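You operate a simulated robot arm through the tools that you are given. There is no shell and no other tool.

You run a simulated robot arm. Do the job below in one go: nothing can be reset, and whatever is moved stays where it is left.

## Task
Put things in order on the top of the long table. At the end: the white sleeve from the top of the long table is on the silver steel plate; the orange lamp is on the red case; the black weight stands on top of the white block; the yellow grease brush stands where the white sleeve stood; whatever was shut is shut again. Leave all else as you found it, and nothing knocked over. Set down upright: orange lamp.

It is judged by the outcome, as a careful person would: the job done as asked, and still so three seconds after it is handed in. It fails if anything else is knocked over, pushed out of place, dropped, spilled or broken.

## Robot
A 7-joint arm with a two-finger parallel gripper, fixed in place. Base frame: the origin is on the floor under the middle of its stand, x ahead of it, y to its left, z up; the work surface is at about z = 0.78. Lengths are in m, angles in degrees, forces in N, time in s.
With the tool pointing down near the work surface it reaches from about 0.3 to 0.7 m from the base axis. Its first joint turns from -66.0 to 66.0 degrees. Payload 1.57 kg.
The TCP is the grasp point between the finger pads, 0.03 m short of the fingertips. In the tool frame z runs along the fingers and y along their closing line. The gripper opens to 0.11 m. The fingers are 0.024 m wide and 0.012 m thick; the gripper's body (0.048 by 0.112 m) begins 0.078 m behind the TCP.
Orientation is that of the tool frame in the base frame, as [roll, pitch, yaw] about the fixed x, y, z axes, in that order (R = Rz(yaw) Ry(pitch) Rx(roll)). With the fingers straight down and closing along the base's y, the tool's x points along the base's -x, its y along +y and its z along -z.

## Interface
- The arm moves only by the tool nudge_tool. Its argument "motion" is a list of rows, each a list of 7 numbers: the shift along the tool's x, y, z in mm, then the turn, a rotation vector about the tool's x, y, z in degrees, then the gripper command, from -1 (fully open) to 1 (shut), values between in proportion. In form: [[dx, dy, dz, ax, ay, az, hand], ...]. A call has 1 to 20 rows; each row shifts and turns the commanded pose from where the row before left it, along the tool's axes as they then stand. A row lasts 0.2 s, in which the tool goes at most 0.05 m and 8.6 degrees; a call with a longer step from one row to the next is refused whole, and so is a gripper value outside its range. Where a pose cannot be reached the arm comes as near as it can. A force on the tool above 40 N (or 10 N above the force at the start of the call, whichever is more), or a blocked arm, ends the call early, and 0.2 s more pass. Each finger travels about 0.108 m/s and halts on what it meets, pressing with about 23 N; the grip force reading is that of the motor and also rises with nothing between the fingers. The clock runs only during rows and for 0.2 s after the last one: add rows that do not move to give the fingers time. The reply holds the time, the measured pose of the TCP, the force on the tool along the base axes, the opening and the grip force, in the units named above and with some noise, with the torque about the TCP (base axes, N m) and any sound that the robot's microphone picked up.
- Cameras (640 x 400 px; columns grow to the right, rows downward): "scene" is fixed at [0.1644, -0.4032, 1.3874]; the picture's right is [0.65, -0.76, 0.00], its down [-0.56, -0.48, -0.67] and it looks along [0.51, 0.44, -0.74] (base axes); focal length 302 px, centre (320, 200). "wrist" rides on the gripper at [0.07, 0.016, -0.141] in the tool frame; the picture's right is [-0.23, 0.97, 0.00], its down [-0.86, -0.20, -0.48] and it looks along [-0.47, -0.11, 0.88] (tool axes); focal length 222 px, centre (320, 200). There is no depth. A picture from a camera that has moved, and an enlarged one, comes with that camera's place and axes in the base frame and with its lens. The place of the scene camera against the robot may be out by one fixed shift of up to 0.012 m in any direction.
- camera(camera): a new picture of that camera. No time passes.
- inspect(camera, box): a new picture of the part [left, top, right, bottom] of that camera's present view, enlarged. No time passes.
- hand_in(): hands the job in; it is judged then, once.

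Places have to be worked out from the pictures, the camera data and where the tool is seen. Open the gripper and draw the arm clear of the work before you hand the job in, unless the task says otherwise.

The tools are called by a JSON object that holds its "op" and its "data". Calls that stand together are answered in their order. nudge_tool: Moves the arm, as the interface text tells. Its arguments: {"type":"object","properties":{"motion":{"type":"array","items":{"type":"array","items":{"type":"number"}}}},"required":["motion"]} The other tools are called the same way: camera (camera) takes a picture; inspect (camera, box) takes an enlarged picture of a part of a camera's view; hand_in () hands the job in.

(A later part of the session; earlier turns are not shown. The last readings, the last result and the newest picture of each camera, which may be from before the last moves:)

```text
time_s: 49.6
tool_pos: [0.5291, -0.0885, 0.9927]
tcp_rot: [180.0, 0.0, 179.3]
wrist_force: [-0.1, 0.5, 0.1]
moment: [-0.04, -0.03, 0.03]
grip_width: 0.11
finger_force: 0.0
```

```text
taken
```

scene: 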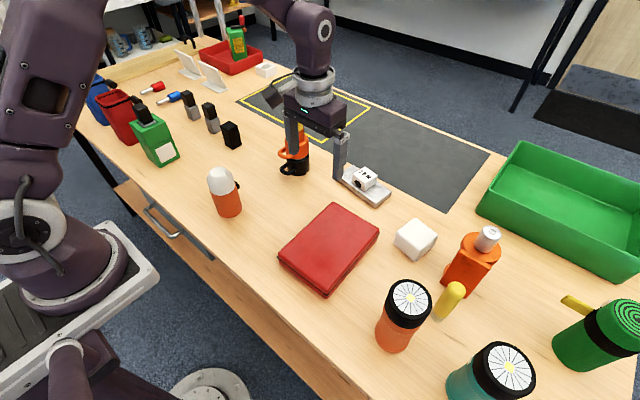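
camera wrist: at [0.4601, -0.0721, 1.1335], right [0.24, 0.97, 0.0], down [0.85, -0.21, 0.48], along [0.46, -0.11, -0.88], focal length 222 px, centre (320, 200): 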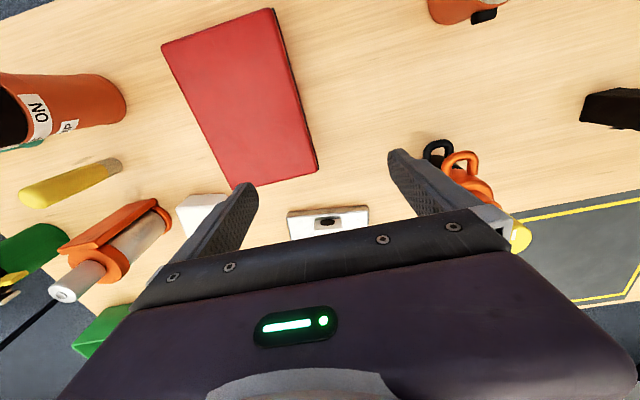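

The sleeve stands on the plate. Next is the brush: I rise and move to above it to measure it and its neighbours.

{"op": "nudge_tool", "data": {"motion": [[10, 0, -45, 0, 0, 0, -1], [10, 0, -45, 0, 0, 0, -1], [10, -45, 0, 0, 0, 0, -1], [10, -45, 0, 0, 0, 0, -1], [10, -45, 0, 0, 0, 0, -1], [5, -45, 0, 0, 0, 0, -1], [0, -48, 0, 0, 0, 0, -1], [0, -48, 0, 0, 0, 0, -1], [0, -48, 0, 0, 0, 0, -1], [0, 0, 0, 0, 0, 0, -1]]}}

{"op": "camera", "data": {"camera": "wrist"}}

{"op": "inspect", "data": {"camera": "wrist", "box": [220, 80, 420, 230]}}

```text
time_s: 51.8
tool_pos: [0.4686, -0.4114, 1.0813]
tcp_rot: [179.9, -0.2, 179.2]
wrist_force: [0.7, -0.2, 0.0]
moment: [-0.01, 0.04, 0.01]
grip_width: 0.1101
finger_force: 0.1
```

```text
taken
camera wrist: at [0.3985, -0.3954, 1.2229], right [0.24, 0.97, 0.0], down [0.85, -0.21, 0.48], along [0.46, -0.11, -0.88], focal length 222 px, centre (320, 200)
```

wrist: 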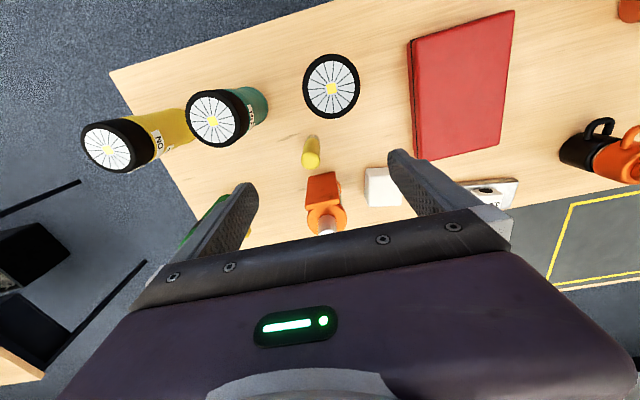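

```text
2.67 times, centred on (320, 155) of wrist
camera zoom: at [0.3985, -0.3954, 1.2229], right [0.24, 0.97, 0.0], down [0.85, -0.21, 0.48], along [0.46, -0.11, -0.88], focal length 592 px, centre (320, 320)
```

zoom: 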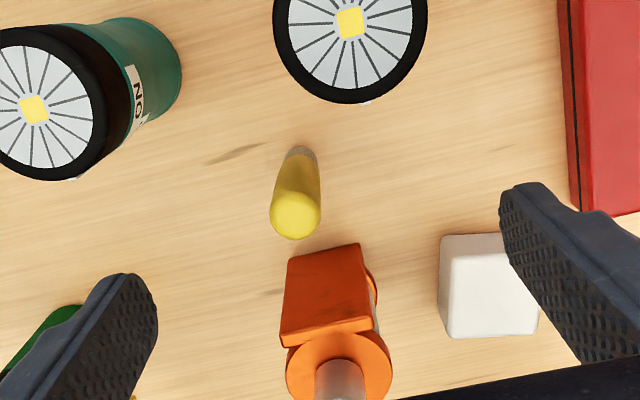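

Clear view: brush upright at ≈(0.4945,-0.4335), top z≈0.91, ~27 mm thick; lamp at ≈(0.408,-0.388). I align over the brush with the fingers part-open and descend partway.

{"op": "nudge_tool", "data": {"motion": [[-26, -22, 0, 0, 0, -0.8, -0.3], [0, 0, 45, 0, 0, 0, -0.3], [0, 0, 45, 0, 0, 0, -0.3], [0, 0, 20, 0, 0, 0, -0.3], [0, 0, 0, 0, 0, 0, -0.3]]}}

{"op": "camera", "data": {"camera": "wrist"}}

{"op": "inspect", "data": {"camera": "scene", "box": [370, 200, 530, 340]}}

```text
time_s: 53.0
tool_pos: [0.4717, -0.4186, 0.9725]
tcp_rot: [179.9, 0.0, 180.0]
wrist_force: [0.0, 0.2, 0.0]
moment: [0.01, -0.03, 0.01]
grip_width: 0.0715
finger_force: 0.0
out of reach, approached as far as the arm can: row 1
```

```text
taken
camera wrist: at [0.4033, -0.4016, 1.1133], right [0.23, 0.97, 0.0], down [0.86, -0.2, 0.48], along [0.47, -0.11, -0.88], focal length 222 px, centre (320, 200)
```

wrist: 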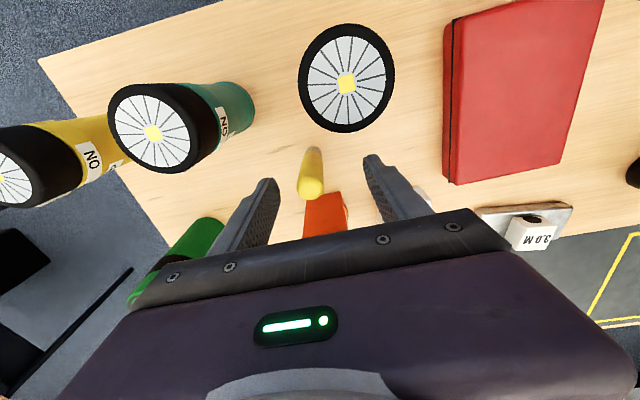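

```text
2.86 times, centred on (450, 270) of scene
camera zoom: at [0.1644, -0.4032, 1.3874], right [0.65, -0.76, 0.0], down [-0.56, -0.48, -0.67], along [0.51, 0.44, -0.74], focal length 864 px, centre (-51, 0)
```

zoom: 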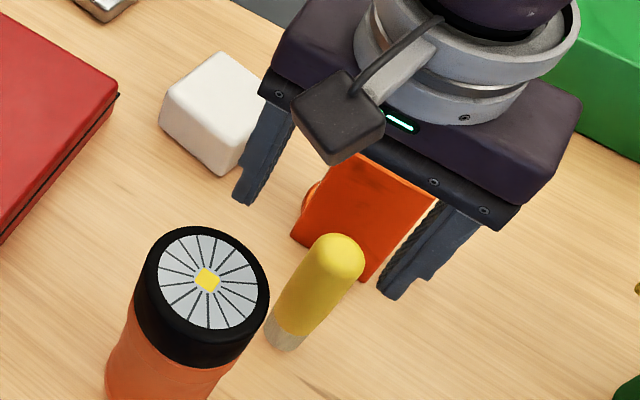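

The lateral move was cut short by reach at that height; I refine the brush position from this closer view before continuing.

{"op": "inspect", "data": {"camera": "wrist", "box": [260, 130, 380, 220]}}

```text
4.44 times, centred on (320, 175) of wrist
camera zoom: at [0.4033, -0.4016, 1.1133], right [0.23, 0.97, 0.0], down [0.86, -0.2, 0.48], along [0.47, -0.11, -0.88], focal length 987 px, centre (320, 311)
```

zoom: 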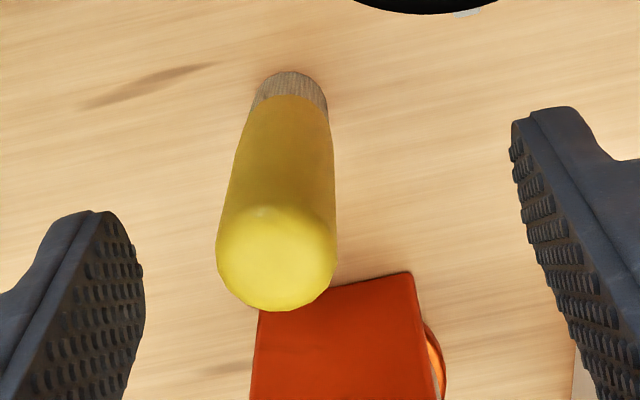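

Refined brush position ≈(0.498,-0.434). I move over it at this height and then descend in steps.

{"op": "nudge_tool", "data": {"motion": [[-13, -7.7, 0, 0, 0, 0, -0.3], [-13, -7.7, 0, 0, 0, 0, -0.3], [0, 0, 20, 0, 0, 0, -0.3], [0, 0, 20, 0, 0, 0, -0.3], [0, 0, 0, 0, 0, 0, -0.3]]}}

{"op": "camera", "data": {"camera": "wrist"}}

{"op": "inspect", "data": {"camera": "scene", "box": [370, 200, 530, 340]}}

```text
time_s: 54.2
tool_pos: [0.4995, -0.4322, 0.9312]
tcp_rot: [180.0, 0.0, 180.0]
wrist_force: [-0.2, 0.7, 0.9]
moment: [0.02, 0.01, 0.02]
grip_width: 0.0715
finger_force: 0.1
out of reach, approached as far as the arm can: row 2
```

```text
taken
camera wrist: at [0.4298, -0.4165, 1.0736], right [0.23, 0.97, 0.0], down [0.86, -0.2, 0.48], along [0.47, -0.11, -0.88], focal length 222 px, centre (320, 200)
```

wrist: 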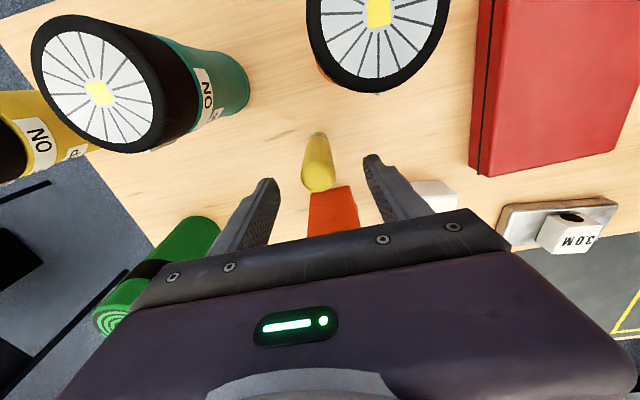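

```text
2.86 times, centred on (450, 270) of scene
camera zoom: at [0.1644, -0.4032, 1.3874], right [0.65, -0.76, 0.0], down [-0.56, -0.48, -0.67], along [0.51, 0.44, -0.74], focal length 864 px, centre (-51, 0)
```

zoom: 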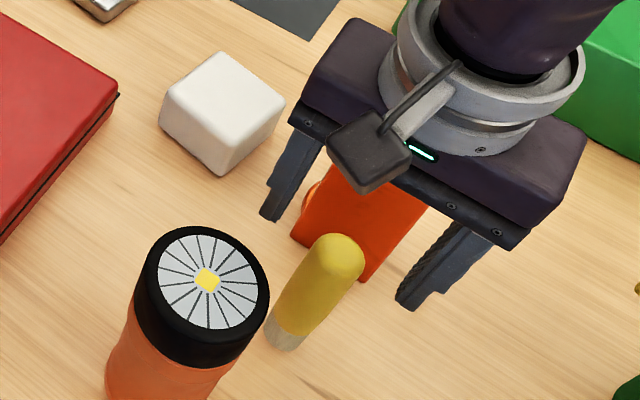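

The fingers straddle the brush centrally, and the camera mount stays well above the lamp. I descend the remaining 50 mm.

{"op": "nudge_tool", "data": {"motion": [[0, 0, 17, 0, 0, 0, -0.3], [0, 0, 17, 0, 0, 0, -0.3], [0, 0, 16, 0, 0, 0, -0.3], [0, 0, 0, 0, 0, 0, -0.3]]}}

{"op": "camera", "data": {"camera": "wrist"}}

{"op": "inspect", "data": {"camera": "scene", "box": [370, 200, 530, 340]}}

```text
time_s: 55.2
tool_pos: [0.4985, -0.4328, 0.8831]
tcp_rot: [-180.0, -0.1, -179.8]
wrist_force: [0.9, -0.9, 0.6]
moment: [0.01, -0.01, 0.0]
grip_width: 0.0714
finger_force: 0.0
```

```text
taken
camera wrist: at [0.4296, -0.4164, 1.0239], right [0.23, 0.97, 0.0], down [0.86, -0.2, 0.48], along [0.47, -0.11, -0.88], focal length 222 px, centre (320, 200)
```

wrist: 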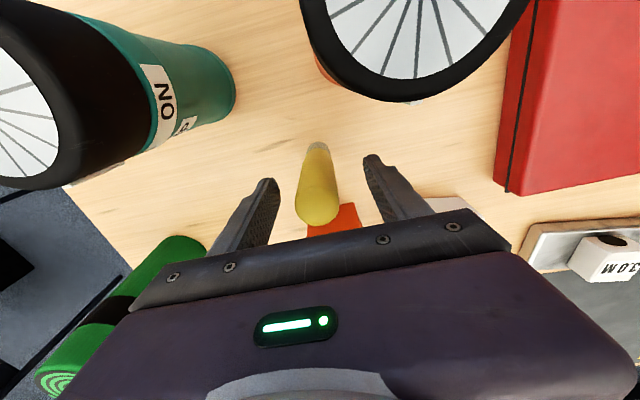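

```text
2.86 times, centred on (450, 270) of scene
camera zoom: at [0.1644, -0.4032, 1.3874], right [0.65, -0.76, 0.0], down [-0.56, -0.48, -0.67], along [0.51, 0.44, -0.74], focal length 864 px, centre (-51, 0)
```

zoom: 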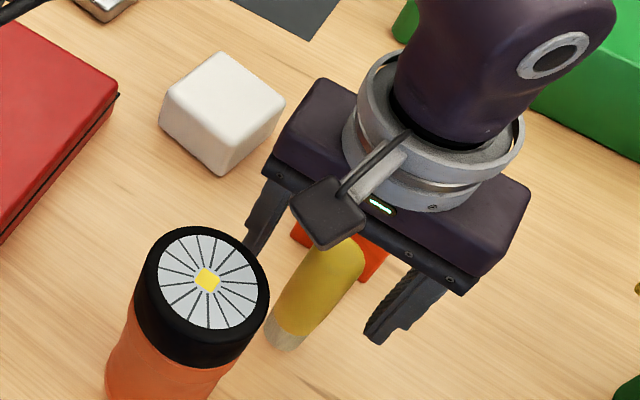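

The brush is between the fingers, about 2 mm off centre in y; I correct that and close gradually.

{"op": "nudge_tool", "data": {"motion": [[0, -2.2, 0, 0, 0, 0, -0.1], [0, 0, 0, 0, 0, 0, 0.2], [0, 0, 0, 0, 0, 0, 0.35], [0, 0, 0, 0, 0, 0, 0.5], [0, 0, 0, 0, 0, 0, 0.8], [0, 0, 0, 0, 0, 0, 0.8]]}}

{"op": "camera", "data": {"camera": "wrist"}}

```text
time_s: 56.6
tool_pos: [0.4995, -0.4341, 0.8837]
tcp_rot: [-180.0, 0.0, -179.9]
wrist_force: [0.6, -0.5, 0.3]
moment: [-0.01, 0.02, 0.01]
grip_width: 0.0284
finger_force: 23.2
```

```text
taken
camera wrist: at [0.4295, -0.4187, 1.0241], right [0.23, 0.97, 0.0], down [0.86, -0.2, 0.48], along [0.47, -0.11, -0.88], focal length 222 px, centre (320, 200)
```

wrist: 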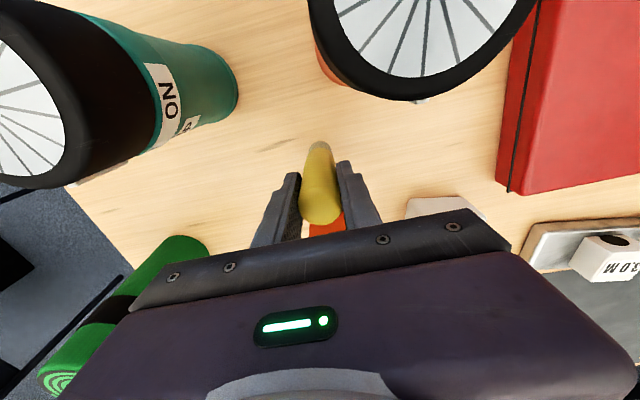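

Brush held (28.4 mm), its bottom 103.7 mm below the TCP. I lift it straight up clear of its neighbours.

{"op": "nudge_tool", "data": {"motion": [[0, 0, -20, 0, 0, 0, 0.8], [0, 0, -35, 0, 0, 0, 0.8], [0, 0, -40, 0, 0, 0, 0.8], [0, 0, -40, 0, 0, 0, 0.8], [0, 0, -30, 0, 0, 0, 0.8], [0, 0, 0, 0, 0, 0, 0.8]]}}

{"op": "camera", "data": {"camera": "wrist"}}

{"op": "camera", "data": {"camera": "scene"}}

```text
time_s: 58.0
tool_pos: [0.4886, -0.4244, 1.0458]
tcp_rot: [180.0, 0.1, 180.0]
wrist_force: [-0.4, 0.0, -0.5]
moment: [-0.01, 0.01, -0.02]
grip_width: 0.0284
finger_force: 22.4
out of reach, approached as far as the arm can: row 4, 5
```

```text
taken
camera wrist: at [0.4196, -0.4077, 1.1865], right [0.23, 0.97, 0.0], down [0.86, -0.2, 0.48], along [0.47, -0.11, -0.88], focal length 222 px, centre (320, 200)
```

wrist: 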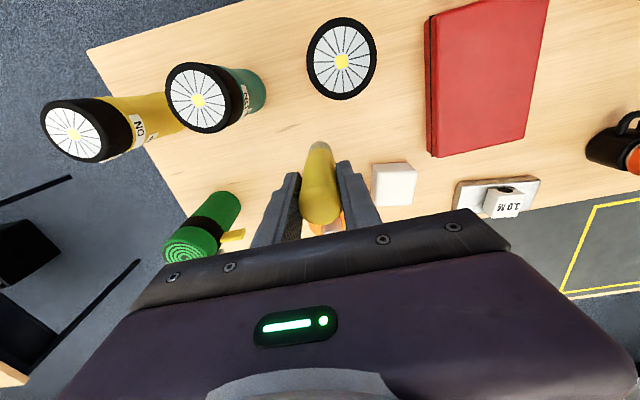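

```text
taken
```

scene: 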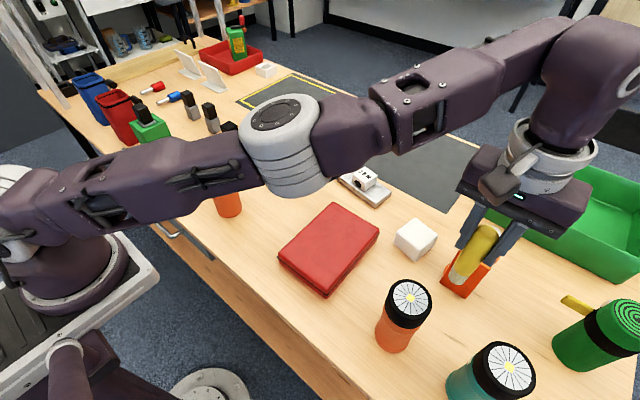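

Brush lifted cleanly. I carry it across on an inner path (clear of lamp, case and mugs) toward the sleeve's old place.

{"op": "nudge_tool", "data": {"motion": [[-5, 45, 0, 0, 0, 0, 0.8], [0, 46, 0, 0, 0, 0, 0.8], [8, 46, 0, 0, 0, 0, 0.8], [8, 46, 0, 0, 0, 0, 0.8], [8, 46, 0, 0, 0, 0, 0.8], [0, 46, 0, 0, 0, 0, 0.8], [0, 46, 0, 0, 0, 0, 0.8], [0, 46, 0, 0, 0, 0, 0.8], [0, 46, 0, 0, 0, 0, 0.8], [0, 46, 0, 0, 0, 0, 0.8], [0, 46, 0, 0, 0, 0, 0.8], [0, 46, 0, 0, 0, 0, 0.8], [0, 46, 0, 0, 0, 0, 0.8], [0, 13, 0, 0, 0, 0, 0.8], [0, 0, 0, 0, 0, 0, 0.8]]}}

{"op": "camera", "data": {"camera": "wrist"}}

{"op": "camera", "data": {"camera": "scene"}}

```text
time_s: 61.2
tool_pos: [0.4707, 0.186, 1.0447]
tcp_rot: [-179.9, 0.0, 179.9]
wrist_force: [0.4, -0.7, -0.7]
moment: [0.0, 0.04, -0.02]
grip_width: 0.0283
finger_force: 23.0
```

```text
taken
camera wrist: at [0.4005, 0.2025, 1.1869], right [0.23, 0.97, 0.0], down [0.86, -0.2, 0.48], along [0.47, -0.11, -0.88], focal length 222 px, centre (320, 200)
```

wrist: 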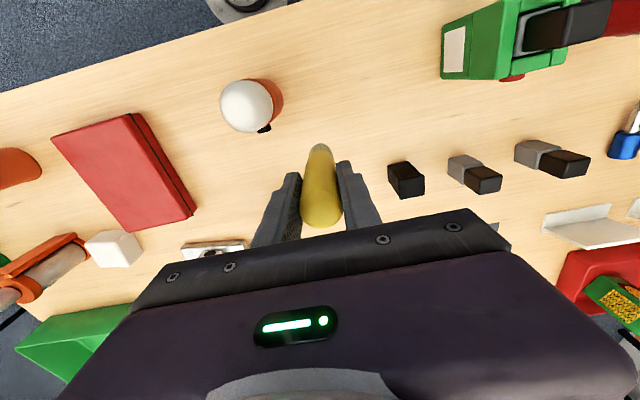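

```text
taken
```

scene: 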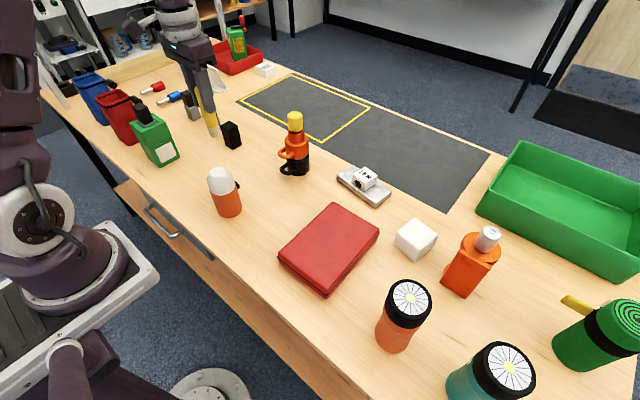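

Now I move outward over the sleeve's old spot and descend most of the way.

{"op": "nudge_tool", "data": {"motion": [[-38, 0, 0, 0, 0, 0, 0.8], [-38, 0, 0, 0, 0, 0, 0.8], [-38, 0, 0, 0, 0, 0, 0.8], [-35.5, 0, 0, 0, 0, 0, 0.8], [0, 0, 45, 0, 0, 0, 0.8], [0, 0, 45, 0, 0, 0, 0.8], [0, 0, 40, 0, 0, 0, 0.8], [0, 0, 0, 0, 0, 0, 0.8]]}}

{"op": "camera", "data": {"camera": "wrist"}}

{"op": "inspect", "data": {"camera": "scene", "box": [210, 60, 330, 190]}}

```text
time_s: 63.0
tool_pos: [0.6191, 0.1855, 0.9146]
tcp_rot: [-180.0, 0.0, -179.9]
wrist_force: [0.0, 0.3, -0.5]
moment: [0.02, -0.01, -0.02]
grip_width: 0.0285
finger_force: 23.2
```

```text
taken
camera wrist: at [0.5499, 0.202, 1.0572], right [0.23, 0.97, 0.0], down [0.86, -0.2, 0.48], along [0.47, -0.11, -0.88], focal length 222 px, centre (320, 200)
```

wrist: 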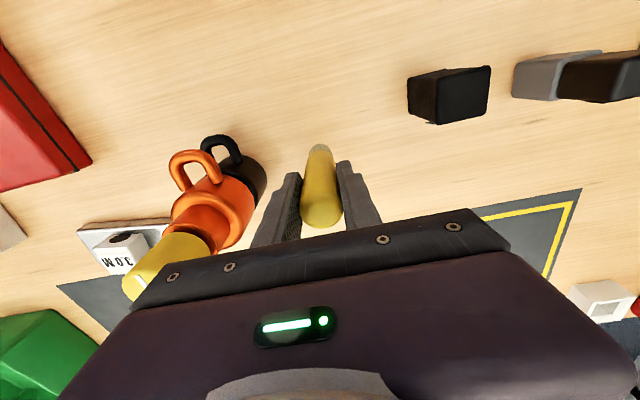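

```text
3.08 times, centred on (270, 125) of scene
camera zoom: at [0.1644, -0.4032, 1.3874], right [0.65, -0.76, 0.0], down [-0.56, -0.48, -0.67], along [0.51, 0.44, -0.74], focal length 931 px, centre (474, 431)
```

zoom: 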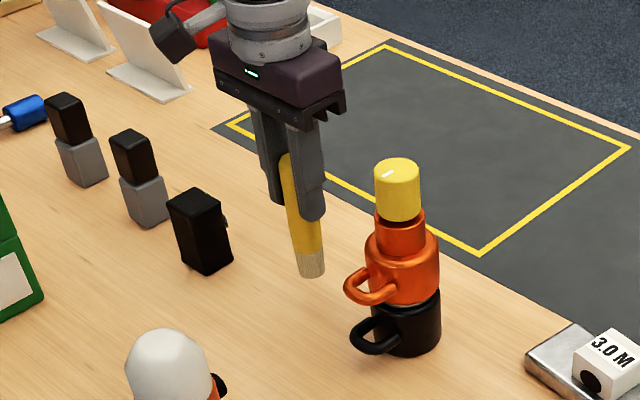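

Brush is over the spot at (0.619,0.186) with clearance to the mugs. I lower to near contact, then creep.

{"op": "nudge_tool", "data": {"motion": [[0, 0, 12, 0, 0, 0, 0.8], [0, 0, 10, 0, 0, 0, 0.8], [0, 0, 4, 0, 0, 0, 0.8], [0, 0, 0, 0, 0, 0, 0.8]]}}

```text
time_s: 64.0
tool_pos: [0.6198, 0.1861, 0.8905]
tcp_rot: [180.0, 0.0, -179.9]
wrist_force: [0.2, -0.1, -0.5]
moment: [0.0, -0.01, 0.0]
grip_width: 0.0285
finger_force: 23.4
```

{"op": "nudge_tool", "data": {"motion": [[0, 0, 2.5, 0, 0, 0, 0.8], [0, 0, 2, 0, 0, 0, 0.8], [0, 0, 1.5, 0, 0, 0, 0.8], [0, 0, 0, 0, 0, 0, 0.8]]}}

{"op": "inspect", "data": {"camera": "scene", "box": [230, 90, 310, 180]}}

```text
time_s: 65.0
tool_pos: [0.6185, 0.1859, 0.8831]
tcp_rot: [-179.9, 0.0, -179.9]
wrist_force: [0.2, 0.2, -1.5]
moment: [0.0, -0.01, 0.02]
grip_width: 0.0283
finger_force: 23.2
```

```text
4.44 times, centred on (270, 135) of scene
camera zoom: at [0.1644, -0.4032, 1.3874], right [0.65, -0.76, 0.0], down [-0.56, -0.48, -0.67], along [0.51, 0.44, -0.74], focal length 1345 px, centre (542, 489)
```

zoom: 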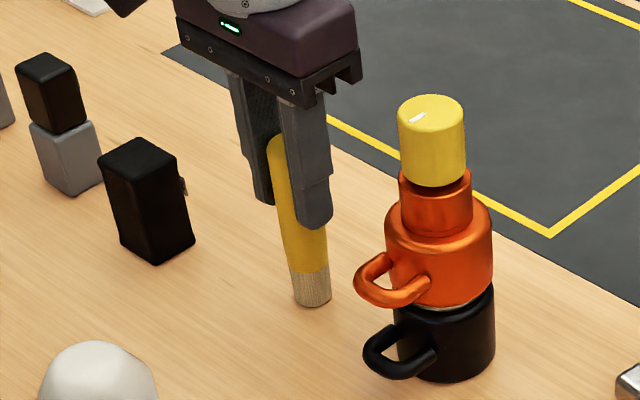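

Just about touching; I creep 1 mm at a time until I read contact.

{"op": "nudge_tool", "data": {"motion": [[0, 0, 1, 0, 0, 0, 0.8], [0, 0, 0, 0, 0, 0, 0.8]]}}

```text
time_s: 65.6
tool_pos: [0.6188, 0.1871, 0.8837]
tcp_rot: [-179.9, -0.1, -180.0]
wrist_force: [0.4, -0.4, -0.6]
moment: [0.01, -0.01, -0.05]
grip_width: 0.0282
finger_force: 23.1
```

{"op": "nudge_tool", "data": {"motion": [[0, 0, 1, 0, 0, 0, 0.8], [0, 0, 0, 0, 0, 0, 0.8]]}}

```text
time_s: 66.2
tool_pos: [0.6196, 0.1866, 0.8829]
tcp_rot: [-180.0, 0.0, -179.9]
wrist_force: [-1.2, -1.1, 5.0]
moment: [-0.04, 0.13, 0.0]
grip_width: 0.0283
finger_force: 22.8
```

5 N of contact: the brush stands on the table. I open the fingers gently.

{"op": "nudge_tool", "data": {"motion": [[0, 0, 0, 0, 0, 0, 0.45], [0, 0, 0, 0, 0, 0, 0.35], [0, 0, 0, 0, 0, 0, 0.2], [0, 0, 0, 0, 0, 0, 0.05], [0, 0, 0, 0, 0, 0, 0.05]]}}

{"op": "camera", "data": {"camera": "wrist"}}

{"op": "inspect", "data": {"camera": "scene", "box": [230, 90, 310, 180]}}

```text
time_s: 67.4
tool_pos: [0.6196, 0.187, 0.8808]
tcp_rot: [-180.0, 0.1, -180.0]
wrist_force: [-0.1, -0.1, -0.2]
moment: [0.0, 0.0, 0.04]
grip_width: 0.0525
finger_force: 0.1
```

```text
taken
camera wrist: at [0.5496, 0.2026, 1.023], right [0.23, 0.97, 0.0], down [0.86, -0.2, 0.48], along [0.47, -0.11, -0.88], focal length 222 px, centre (320, 200)
```

wrist: 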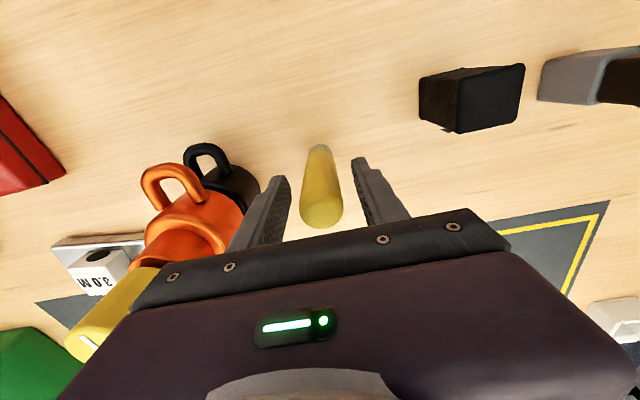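

```text
4.44 times, centred on (270, 135) of scene
camera zoom: at [0.1644, -0.4032, 1.3874], right [0.65, -0.76, 0.0], down [-0.56, -0.48, -0.67], along [0.51, 0.44, -0.74], focal length 1345 px, centre (542, 489)
```

zoom: 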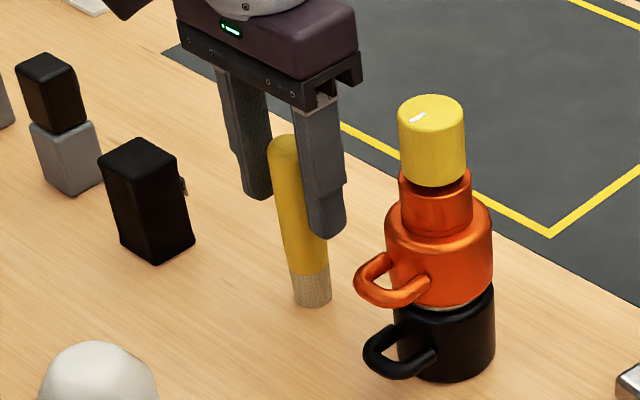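

The brush stands free and upright. I raise straight up, clear of it.

{"op": "nudge_tool", "data": {"motion": [[0, 0, -15, 0, 0, 0, 0.05], [0, 0, -35, 0, 0, 0, 0.05], [0, 0, -40, 0, 0, 0, 0.05], [0, 0, -40, 0, 0, 0, 0.05], [0, 0, -30, 0, 0, 0, 0.0], [0, 0, 0, 0, 0, 0, -0.3]]}}

{"op": "camera", "data": {"camera": "wrist"}}

{"op": "camera", "data": {"camera": "scene"}}

```text
time_s: 68.8
tool_pos: [0.6206, 0.1847, 1.0425]
tcp_rot: [-180.0, 0.0, -179.9]
wrist_force: [-0.2, 0.6, 0.1]
moment: [-0.01, 0.06, 0.01]
grip_width: 0.0716
finger_force: 0.0
```

```text
taken
camera wrist: at [0.5502, 0.2019, 1.1839], right [0.23, 0.97, 0.0], down [0.86, -0.2, 0.48], along [0.47, -0.11, -0.88], focal length 222 px, centre (320, 200)
```

wrist: 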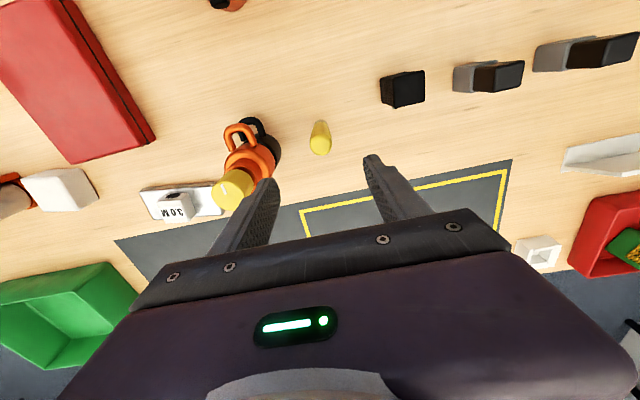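

```text
taken
```

scene: 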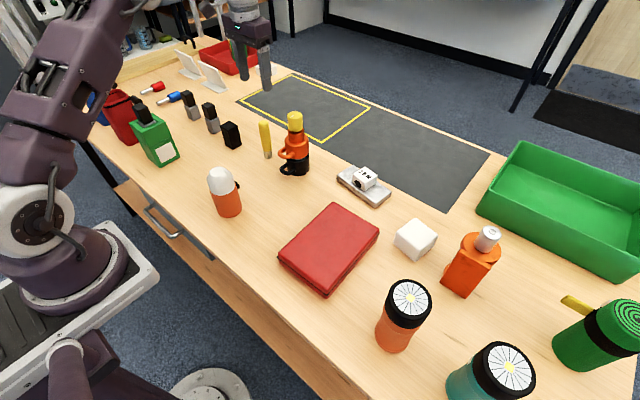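

The brush stands where the sleeve was. Next, the black weight: I move above it and take a measuring view.

{"op": "nudge_tool", "data": {"motion": [[20, 40, 0, 0, 0, 0, -0.5], [20, 42, 0, 0, 0, 0, -0.7], [15, 42, 10, 0, 0, 0, -0.7], [0, 0, 20, 0, 0, 0, -0.7], [0, 0, 0, 0, 0, 0, -0.7]]}}

{"op": "camera", "data": {"camera": "wrist"}}

{"op": "inspect", "data": {"camera": "wrist", "box": [250, 90, 390, 210]}}

```text
time_s: 70.0
tool_pos: [0.5634, 0.3104, 1.012]
tcp_rot: [180.0, 0.0, -180.0]
wrist_force: [1.2, -1.6, -0.4]
moment: [-0.01, 0.01, -0.01]
grip_width: 0.0934
finger_force: 0.0
```

```text
taken
camera wrist: at [0.4939, 0.3265, 1.1531], right [0.23, 0.97, 0.0], down [0.86, -0.2, 0.48], along [0.47, -0.11, -0.88], focal length 222 px, centre (320, 200)
```

wrist: 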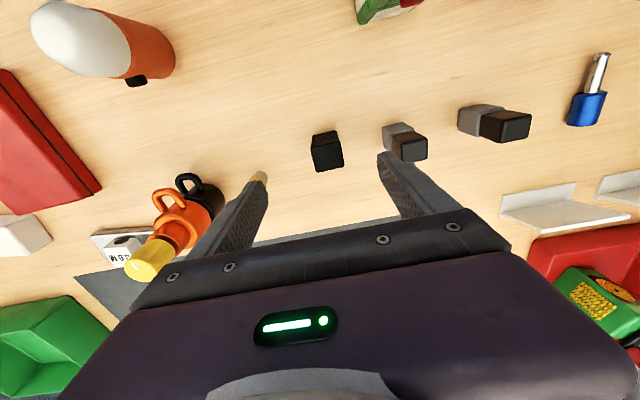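

```text
3.33 times, centred on (320, 150) of wrist
camera zoom: at [0.4939, 0.3265, 1.1531], right [0.23, 0.97, 0.0], down [0.86, -0.2, 0.48], along [0.47, -0.11, -0.88], focal length 740 px, centre (320, 367)
```

zoom: 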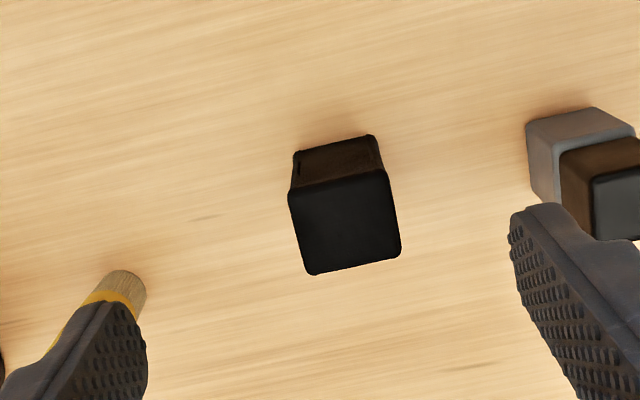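

Weight: x 0.571–0.608, y 0.295–0.335, top z≈0.8545, axis-aligned; centre (0.590,0.315). I tilt 10° outward about the closing axis (for reach at the white block later), narrow the opening to ~75 mm and move above it.

{"op": "nudge_tool", "data": {"motion": [[0, 0, 0, 0, -5, 0, -0.36], [0, 0, 0, 0, -5, 0, -0.36], [-25.9, 4.6, 4.6, 0, 0, 0, -0.36], [7.1, 0, 40.4, 0, 0, 0, -0.36], [7.1, 0, 40.4, 0, 0, 0, -0.36], [0, 0, 0, 0, 0, 0, -0.36]]}}

{"op": "camera", "data": {"camera": "wrist"}}

{"op": "inspect", "data": {"camera": "scene", "box": [190, 50, 310, 170]}}

```text
time_s: 71.4
tool_pos: [0.5902, 0.3139, 0.9289]
tcp_rot: [-179.9, 10.0, 180.0]
wrist_force: [0.5, -0.4, -0.5]
moment: [0.01, -0.02, 0.0]
grip_width: 0.0753
finger_force: 0.1
```

```text
taken
camera wrist: at [0.4968, 0.3304, 1.0555], right [0.22, 0.97, 0.04], down [0.76, -0.2, 0.62], along [0.61, -0.11, -0.78], focal length 222 px, centre (320, 200)
```

wrist: 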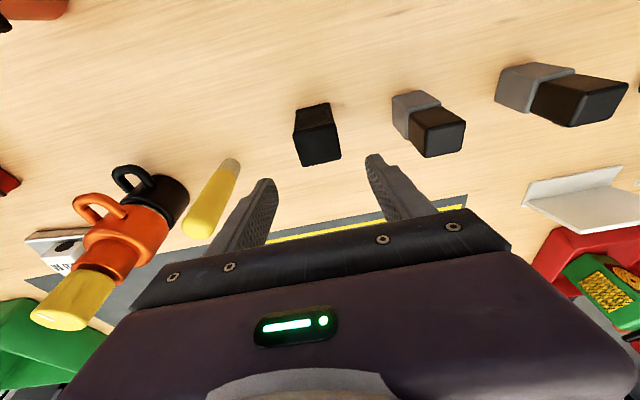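

```text
3.33 times, centred on (250, 110) of scene
camera zoom: at [0.1644, -0.4032, 1.3874], right [0.65, -0.76, 0.0], down [-0.56, -0.48, -0.67], along [0.51, 0.44, -0.74], focal length 1008 px, centre (553, 500)
```

zoom: 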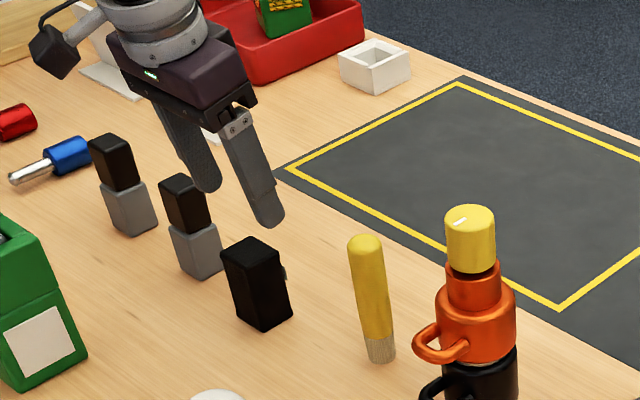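

Aligned over the weight. I go straight down so the pads hold it around mid-height.

{"op": "nudge_tool", "data": {"motion": [[6.1, 0, 34.8, 0, 0, 0, -0.36], [6.1, 0, 34.8, 0, 0, 0, -0.36], [6.1, 0, 34.8, 0, 0, 0, -0.36], [0, 0, 0, 0, 0, 0, -0.36]]}}

{"op": "camera", "data": {"camera": "wrist"}}

{"op": "inspect", "data": {"camera": "scene", "box": [190, 70, 290, 170]}}

```text
time_s: 72.4
tool_pos: [0.5911, 0.3145, 0.8234]
tcp_rot: [-180.0, 10.0, -180.0]
wrist_force: [1.1, -0.6, -0.6]
moment: [0.03, -0.01, -0.03]
grip_width: 0.0748
finger_force: 0.1
```

```text
taken
camera wrist: at [0.4971, 0.3309, 0.9499], right [0.22, 0.97, 0.04], down [0.76, -0.2, 0.62], along [0.61, -0.11, -0.78], focal length 222 px, centre (320, 200)
```

wrist: 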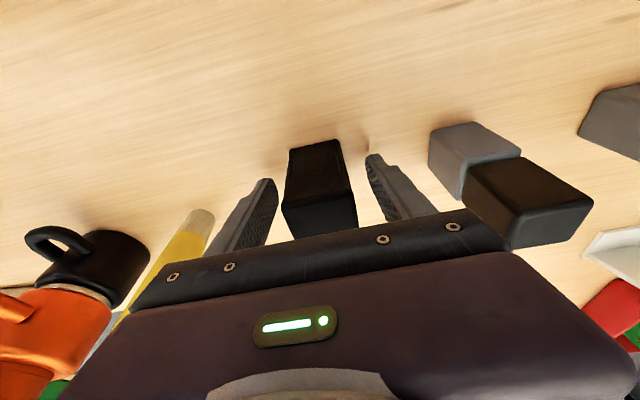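

```text
4.00 times, centred on (240, 120) of scene
camera zoom: at [0.1644, -0.4032, 1.3874], right [0.65, -0.76, 0.0], down [-0.56, -0.48, -0.67], along [0.51, 0.44, -0.74], focal length 1210 px, centre (640, 520)
```

zoom: 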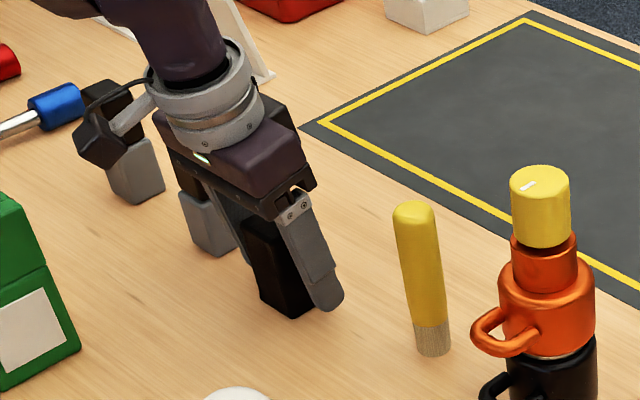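

Fingers are on both sides of the weight with clearance to the brush and grey block. I close the gripper.

{"op": "nudge_tool", "data": {"motion": [[0, 0, 0, 0, 0, 0, 0.1], [0, 0, 0, 0, 0, 0, 0.4], [0, 0, 0, 0, 0, 0, 0.8], [0, 0, 0, 0, 0, 0, 0.8]]}}

{"op": "camera", "data": {"camera": "wrist"}}

```text
time_s: 73.4
tool_pos: [0.5891, 0.3147, 0.8227]
tcp_rot: [180.0, 10.0, -179.9]
wrist_force: [0.5, 0.7, -0.1]
moment: [0.06, -0.05, 0.01]
grip_width: 0.0438
finger_force: 23.2
```

```text
taken
camera wrist: at [0.4971, 0.3308, 0.9502], right [0.22, 0.97, 0.04], down [0.76, -0.2, 0.62], along [0.61, -0.11, -0.78], focal length 222 px, centre (320, 200)
```

wrist: 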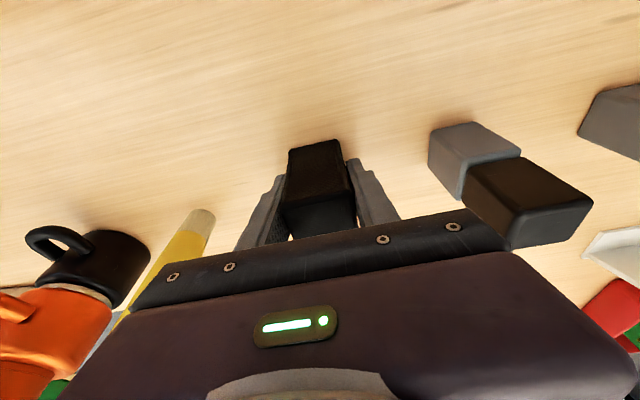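

Gripped at 43.8 mm; bottom is 42.7 mm below the TCP. I lift a little first (negative dz is up) to feel its weight.

{"op": "nudge_tool", "data": {"motion": [[-1.7, 0, -9.8, 0, 0, 0, 0.9], [-1.7, 0, -9.8, 0, 0, 0, 0.9], [0, 0, 0, 0, 0, 0, 0.9]]}}

{"op": "inspect", "data": {"camera": "scene", "box": [190, 70, 290, 170]}}

{"op": "inspect", "data": {"camera": "wrist", "box": [240, 110, 400, 250]}}

```text
time_s: 74.2
tool_pos: [0.5905, 0.3144, 0.8436]
tcp_rot: [-180.0, 10.1, -179.9]
wrist_force: [-0.3, -0.5, -4.4]
moment: [0.0, -0.01, -0.02]
grip_width: 0.0437
finger_force: 23.1
```

```text
4.00 times, centred on (240, 120) of scene
camera zoom: at [0.1645, -0.4032, 1.3874], right [0.65, -0.76, 0.0], down [-0.56, -0.48, -0.67], along [0.51, 0.44, -0.74], focal length 1210 px, centre (640, 520)
```

zoom: 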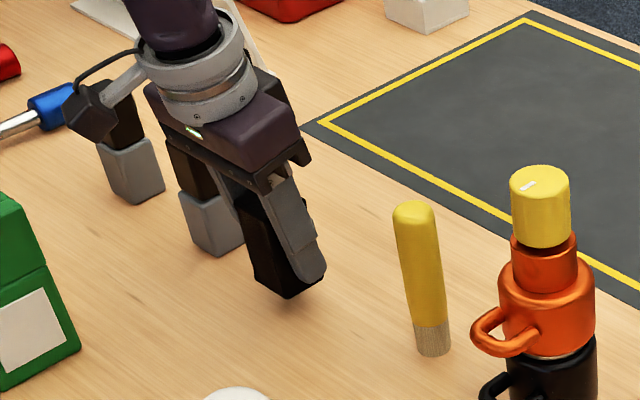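

```text
2.86 times, centred on (320, 180) of wrist
camera zoom: at [0.497, 0.3306, 0.9701], right [0.22, 0.97, 0.04], down [0.76, -0.2, 0.62], along [0.61, -0.11, -0.78], focal length 635 px, centre (320, 257)
```

zoom: 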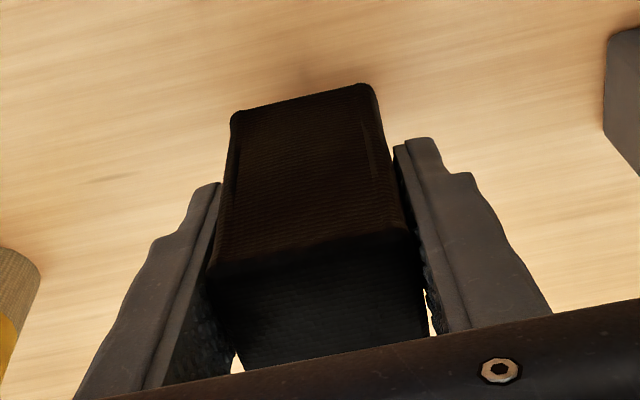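

The weight reads about 4.5 N and hangs straight. I lift it high, draw inward, and turn 11° to match the white block's orientation.

{"op": "nudge_tool", "data": {"motion": [[-7.1, 0, -40.4, 0, 0, 0, 0.9], [-7.1, 0, -40.4, 0, 0, 0, 0.9], [-7.1, 0, -40.4, 0, 0, 0, 0.9], [-7.1, 0, -40.4, 0, 0, 0, 0.9], [-7.1, 0, -40.4, 0, 0, 0, 0.9], [36.2, 0, -6.4, 0, 0, 0, 0.9], [36.2, 0, -6.4, 0, 0, 0, 0.9], [36.2, 0, -6.4, 0, 0, 0, 0.9], [0, 0, 0, 0.955, 0, 5.42, 0.9], [0, 0, 0, 0.955, 0, 5.42, 0.9], [0, 0, 0, 0, 0, 0, 0.9]]}}

{"op": "camera", "data": {"camera": "wrist"}}

{"op": "camera", "data": {"camera": "scene"}}

```text
time_s: 76.6
tool_pos: [0.4805, 0.3148, 1.0481]
tcp_rot: [180.0, 10.0, 169.0]
wrist_force: [0.3, -0.5, -3.6]
moment: [0.04, -0.01, -0.01]
grip_width: 0.0442
finger_force: 22.6
```

```text
taken
camera wrist: at [0.3917, 0.3486, 1.1756], right [0.41, 0.91, 0.04], down [0.71, -0.34, 0.62], along [0.58, -0.22, -0.78], focal length 222 px, centre (320, 200)
```

wrist: 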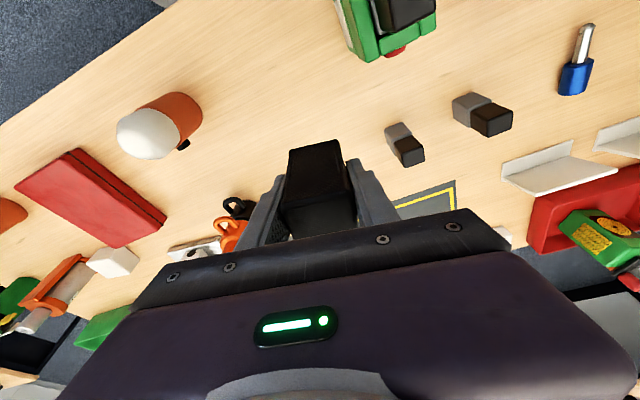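

```text
taken
```

scene: 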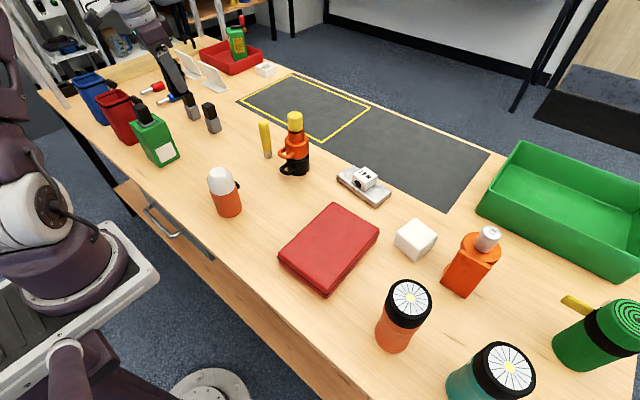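

All standing. I carry the weight sideways at this height (bottom about 1.0 m) until in line with the white block.

{"op": "nudge_tool", "data": {"motion": [[0, -45.6, 0, 0, 0, 0, 0.9], [0, -45.6, 0, 0, 0, 0, 0.9], [0, -45.6, 0, 0, 0, 0, 0.9], [0, -45.6, 0, 0, 0, 0, 0.9], [0, -45.6, 0, 0, 0, 0, 0.9], [0, -45.6, 0, 0, 0, 0, 0.9], [0, -45.6, 0, 0, 0, 0, 0.9], [0, -45.6, 0, 0, 0, 0, 0.9], [0, -45.6, 0, 0, 0, 0, 0.9], [0, -45.6, 0, 0, 0, 0, 0.9], [0, -45.6, 0, 0, 0, 0, 0.9], [0, -45.6, 0, 0, 0, 0, 0.9], [0, -45.6, 0, 0, 0, 0, 0.9], [0, 0, 0, 0, 0, 0, 0.9]]}}

{"op": "camera", "data": {"camera": "wrist"}}

{"op": "camera", "data": {"camera": "scene"}}

```text
time_s: 79.6
tool_pos: [0.3679, -0.2685, 1.0502]
tcp_rot: [180.0, 10.0, 169.1]
wrist_force: [-0.4, -0.6, -3.2]
moment: [0.0, -0.02, 0.01]
grip_width: 0.0437
finger_force: 23.0
```

```text
taken
camera wrist: at [0.2798, -0.2347, 1.1764], right [0.4, 0.91, 0.04], down [0.71, -0.34, 0.62], along [0.58, -0.22, -0.78], focal length 222 px, centre (320, 200)
```

wrist: 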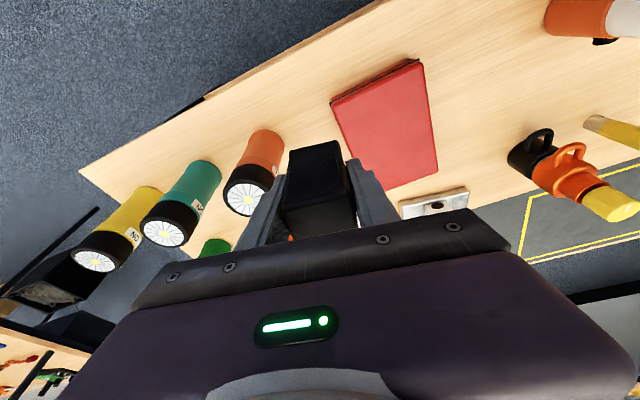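

```text
taken
```

scene: 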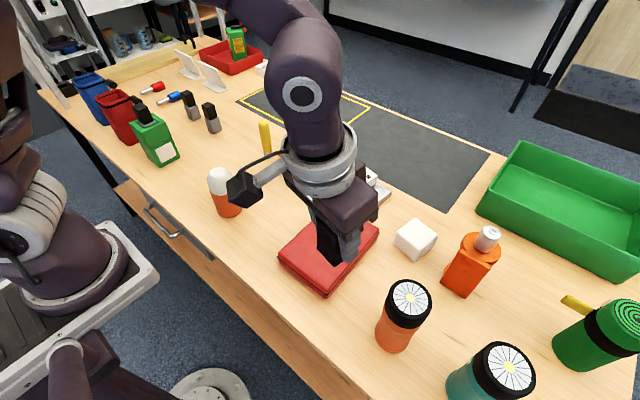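

Now outward and down toward the white block, stopping short to check.

{"op": "nudge_tool", "data": {"motion": [[-36.8, 0, 21.7, 0, 0, 0, 0.9], [-36.8, 0, 21.7, 0, 0, 0, 0.9], [-36.8, 0, 21.7, 0, 0, 0, 0.9], [-36.8, 0, 21.7, 0, 0, 0, 0.9], [-25.2, 0, 29.8, 0, 0, 0, 0.9], [-25.2, 0, 29.8, 0, 0, 0, 0.9], [0, 0, 0, 0, 0, 0, 0.9]]}}

{"op": "camera", "data": {"camera": "wrist"}}

{"op": "camera", "data": {"camera": "scene"}}

```text
time_s: 81.2
tool_pos: [0.5834, -0.3081, 0.9381]
tcp_rot: [-180.0, 10.1, 169.1]
wrist_force: [-0.3, 0.0, -3.3]
moment: [-0.03, 0.0, -0.01]
grip_width: 0.044
finger_force: 23.6
```

```text
taken
camera wrist: at [0.4957, -0.2751, 1.0649], right [0.4, 0.91, 0.04], down [0.71, -0.34, 0.62], along [0.58, -0.22, -0.78], focal length 222 px, centre (320, 200)
```

wrist: 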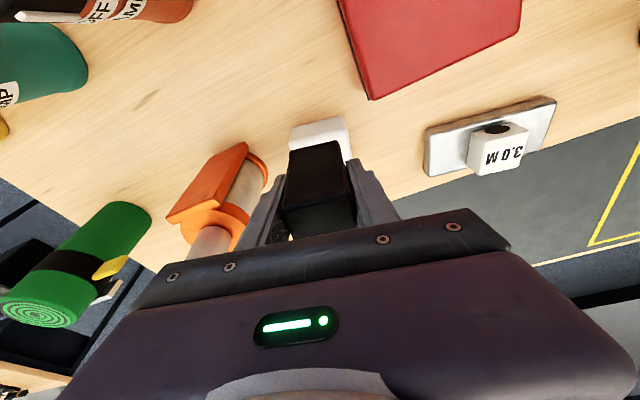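

```text
taken
```

scene: 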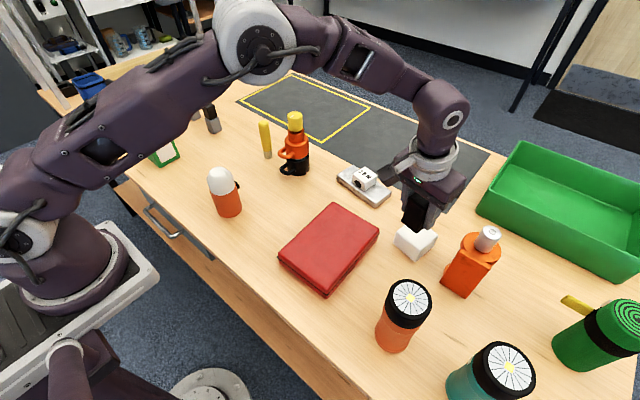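

The orange tool beside the block reaches z≈0.965 but is ~35 mm clear of the hand's final place. I move the last 37 mm outward, then lower to ~15 mm above the block.

{"op": "nudge_tool", "data": {"motion": [[-18.2, -0.7, 3.2, 0, 0, 0, 0.9], [-18.2, -0.7, 3.2, 0, 0, 0, 0.9], [3.5, 0, 19.7, 0, 0, 0, 0.9], [3.5, 0, 19.7, 0, 0, 0, 0.9], [0, 0, 0, 0, 0, 0, 0.9]]}}

{"op": "camera", "data": {"camera": "wrist"}}

{"op": "inspect", "data": {"camera": "scene", "box": [370, 150, 510, 290]}}

```text
time_s: 82.4
tool_pos: [0.6203, -0.3176, 0.8974]
tcp_rot: [180.0, 10.0, 169.1]
wrist_force: [0.4, -0.1, -2.6]
moment: [-0.04, -0.01, -0.03]
grip_width: 0.0442
finger_force: 23.1
```

```text
taken
camera wrist: at [0.5314, -0.2836, 1.0248], right [0.4, 0.91, 0.04], down [0.71, -0.34, 0.62], along [0.58, -0.22, -0.78], focal length 222 px, centre (320, 200)
```

wrist: 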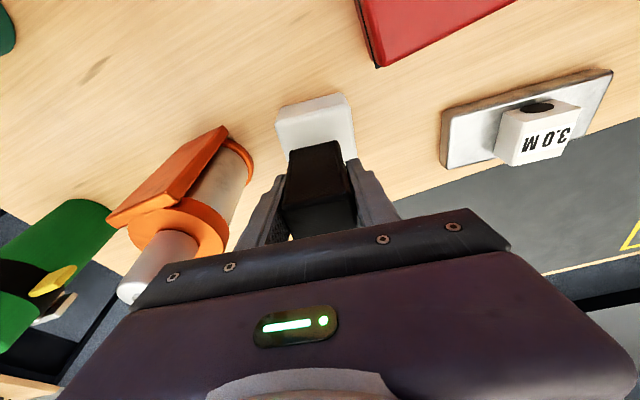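

```text
2.86 times, centred on (440, 220) of scene
camera zoom: at [0.1645, -0.4033, 1.3874], right [0.65, -0.76, 0.0], down [-0.56, -0.48, -0.67], along [0.51, 0.44, -0.74], focal length 864 px, centre (-23, 143)
```

zoom: 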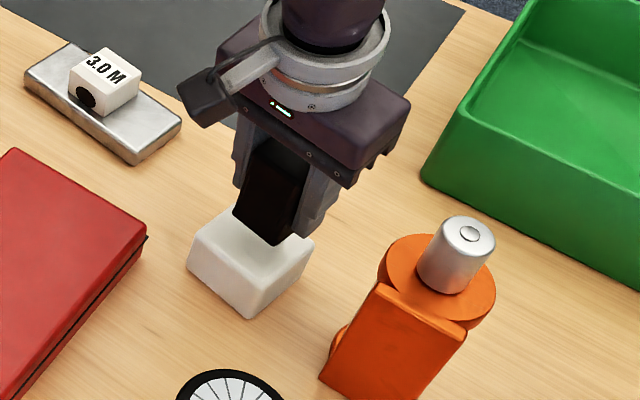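

{"op": "inspect", "data": {"camera": "wrist", "box": [240, 70, 400, 230]}}

```text
2.50 times, centred on (320, 150) of wrist
camera zoom: at [0.5314, -0.2836, 1.0248], right [0.4, 0.91, 0.04], down [0.71, -0.34, 0.62], along [0.58, -0.22, -0.78], focal length 555 px, centre (320, 325)
```

zoom: 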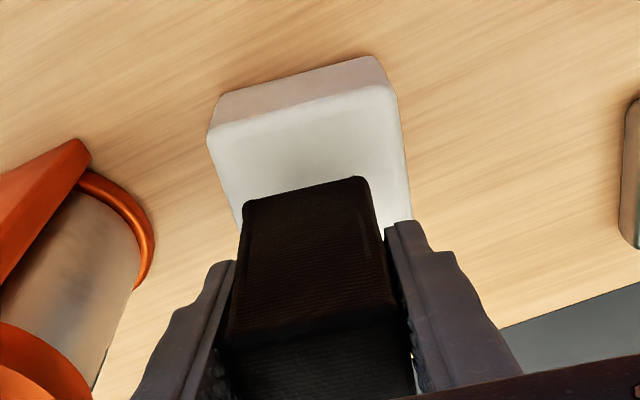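

Measured from the picture, the weight's centre (0.622,-0.3175) is within 2 mm of the white block's centre. I lower to near contact and then creep.

{"op": "nudge_tool", "data": {"motion": [[2.1, 0, 11.8, 0, 0, 0, 0.9], [1.6, 0, 8.9, 0, 0, 0, 0.9], [0.5, 0, 2.9, 0, 0, 0, 0.9], [0, 0, 0, 0, 0, 0, 0.9]]}}

```text
time_s: 83.4
tool_pos: [0.62, -0.3181, 0.8747]
tcp_rot: [180.0, 9.9, 169.0]
wrist_force: [0.1, 0.4, -4.0]
moment: [-0.01, 0.03, -0.01]
grip_width: 0.0438
finger_force: 22.8
```

{"op": "nudge_tool", "data": {"motion": [[0.35, 0, 2.0, 0, 0, 0, 0.9], [0.35, 0, 2.0, 0, 0, 0, 0.9], [0, 0, 0, 0, 0, 0, 0.9]]}}

{"op": "inspect", "data": {"camera": "scene", "box": [380, 180, 480, 270]}}

```text
time_s: 84.2
tool_pos: [0.6193, -0.3182, 0.8724]
tcp_rot: [-179.9, 10.2, 169.1]
wrist_force: [-6.6, 5.9, 22.1]
moment: [0.36, 0.39, 0.03]
grip_width: 0.044
finger_force: 23.0
```

```text
4.44 times, centred on (430, 225) of scene
camera zoom: at [0.1638, -0.4029, 1.3876], right [0.65, -0.76, 0.0], down [-0.56, -0.48, -0.67], along [0.51, 0.44, -0.74], focal length 1345 px, centre (-169, 89)
```

zoom: 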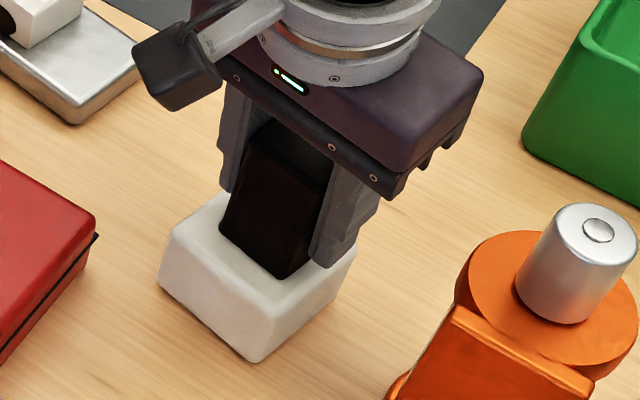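

Contact (22 N). I ease the pressure by about 1.3 mm before releasing.

{"op": "nudge_tool", "data": {"motion": [[-0.23, 0, -1.3, 0, 0, 0, 0.9], [0, 0, 0, 0, 0, 0, 0.9]]}}

```text
time_s: 84.8
tool_pos: [0.6203, -0.3177, 0.8725]
tcp_rot: [179.9, 10.2, 169.1]
wrist_force: [-0.1, 1.8, 14.7]
moment: [0.06, -0.12, -0.03]
grip_width: 0.0438
finger_force: 22.6
```

{"op": "nudge_tool", "data": {"motion": [[-0.2, 0, -1.1, 0, 0, 0, 0.9], [0, 0, 0, 0, 0, 0, 0.9]]}}

```text
time_s: 85.4
tool_pos: [0.6192, -0.3192, 0.8733]
tcp_rot: [-179.9, 10.0, 169.0]
wrist_force: [3.2, -1.8, 3.8]
moment: [-0.16, -0.25, 0.01]
grip_width: 0.0437
finger_force: 22.8
```

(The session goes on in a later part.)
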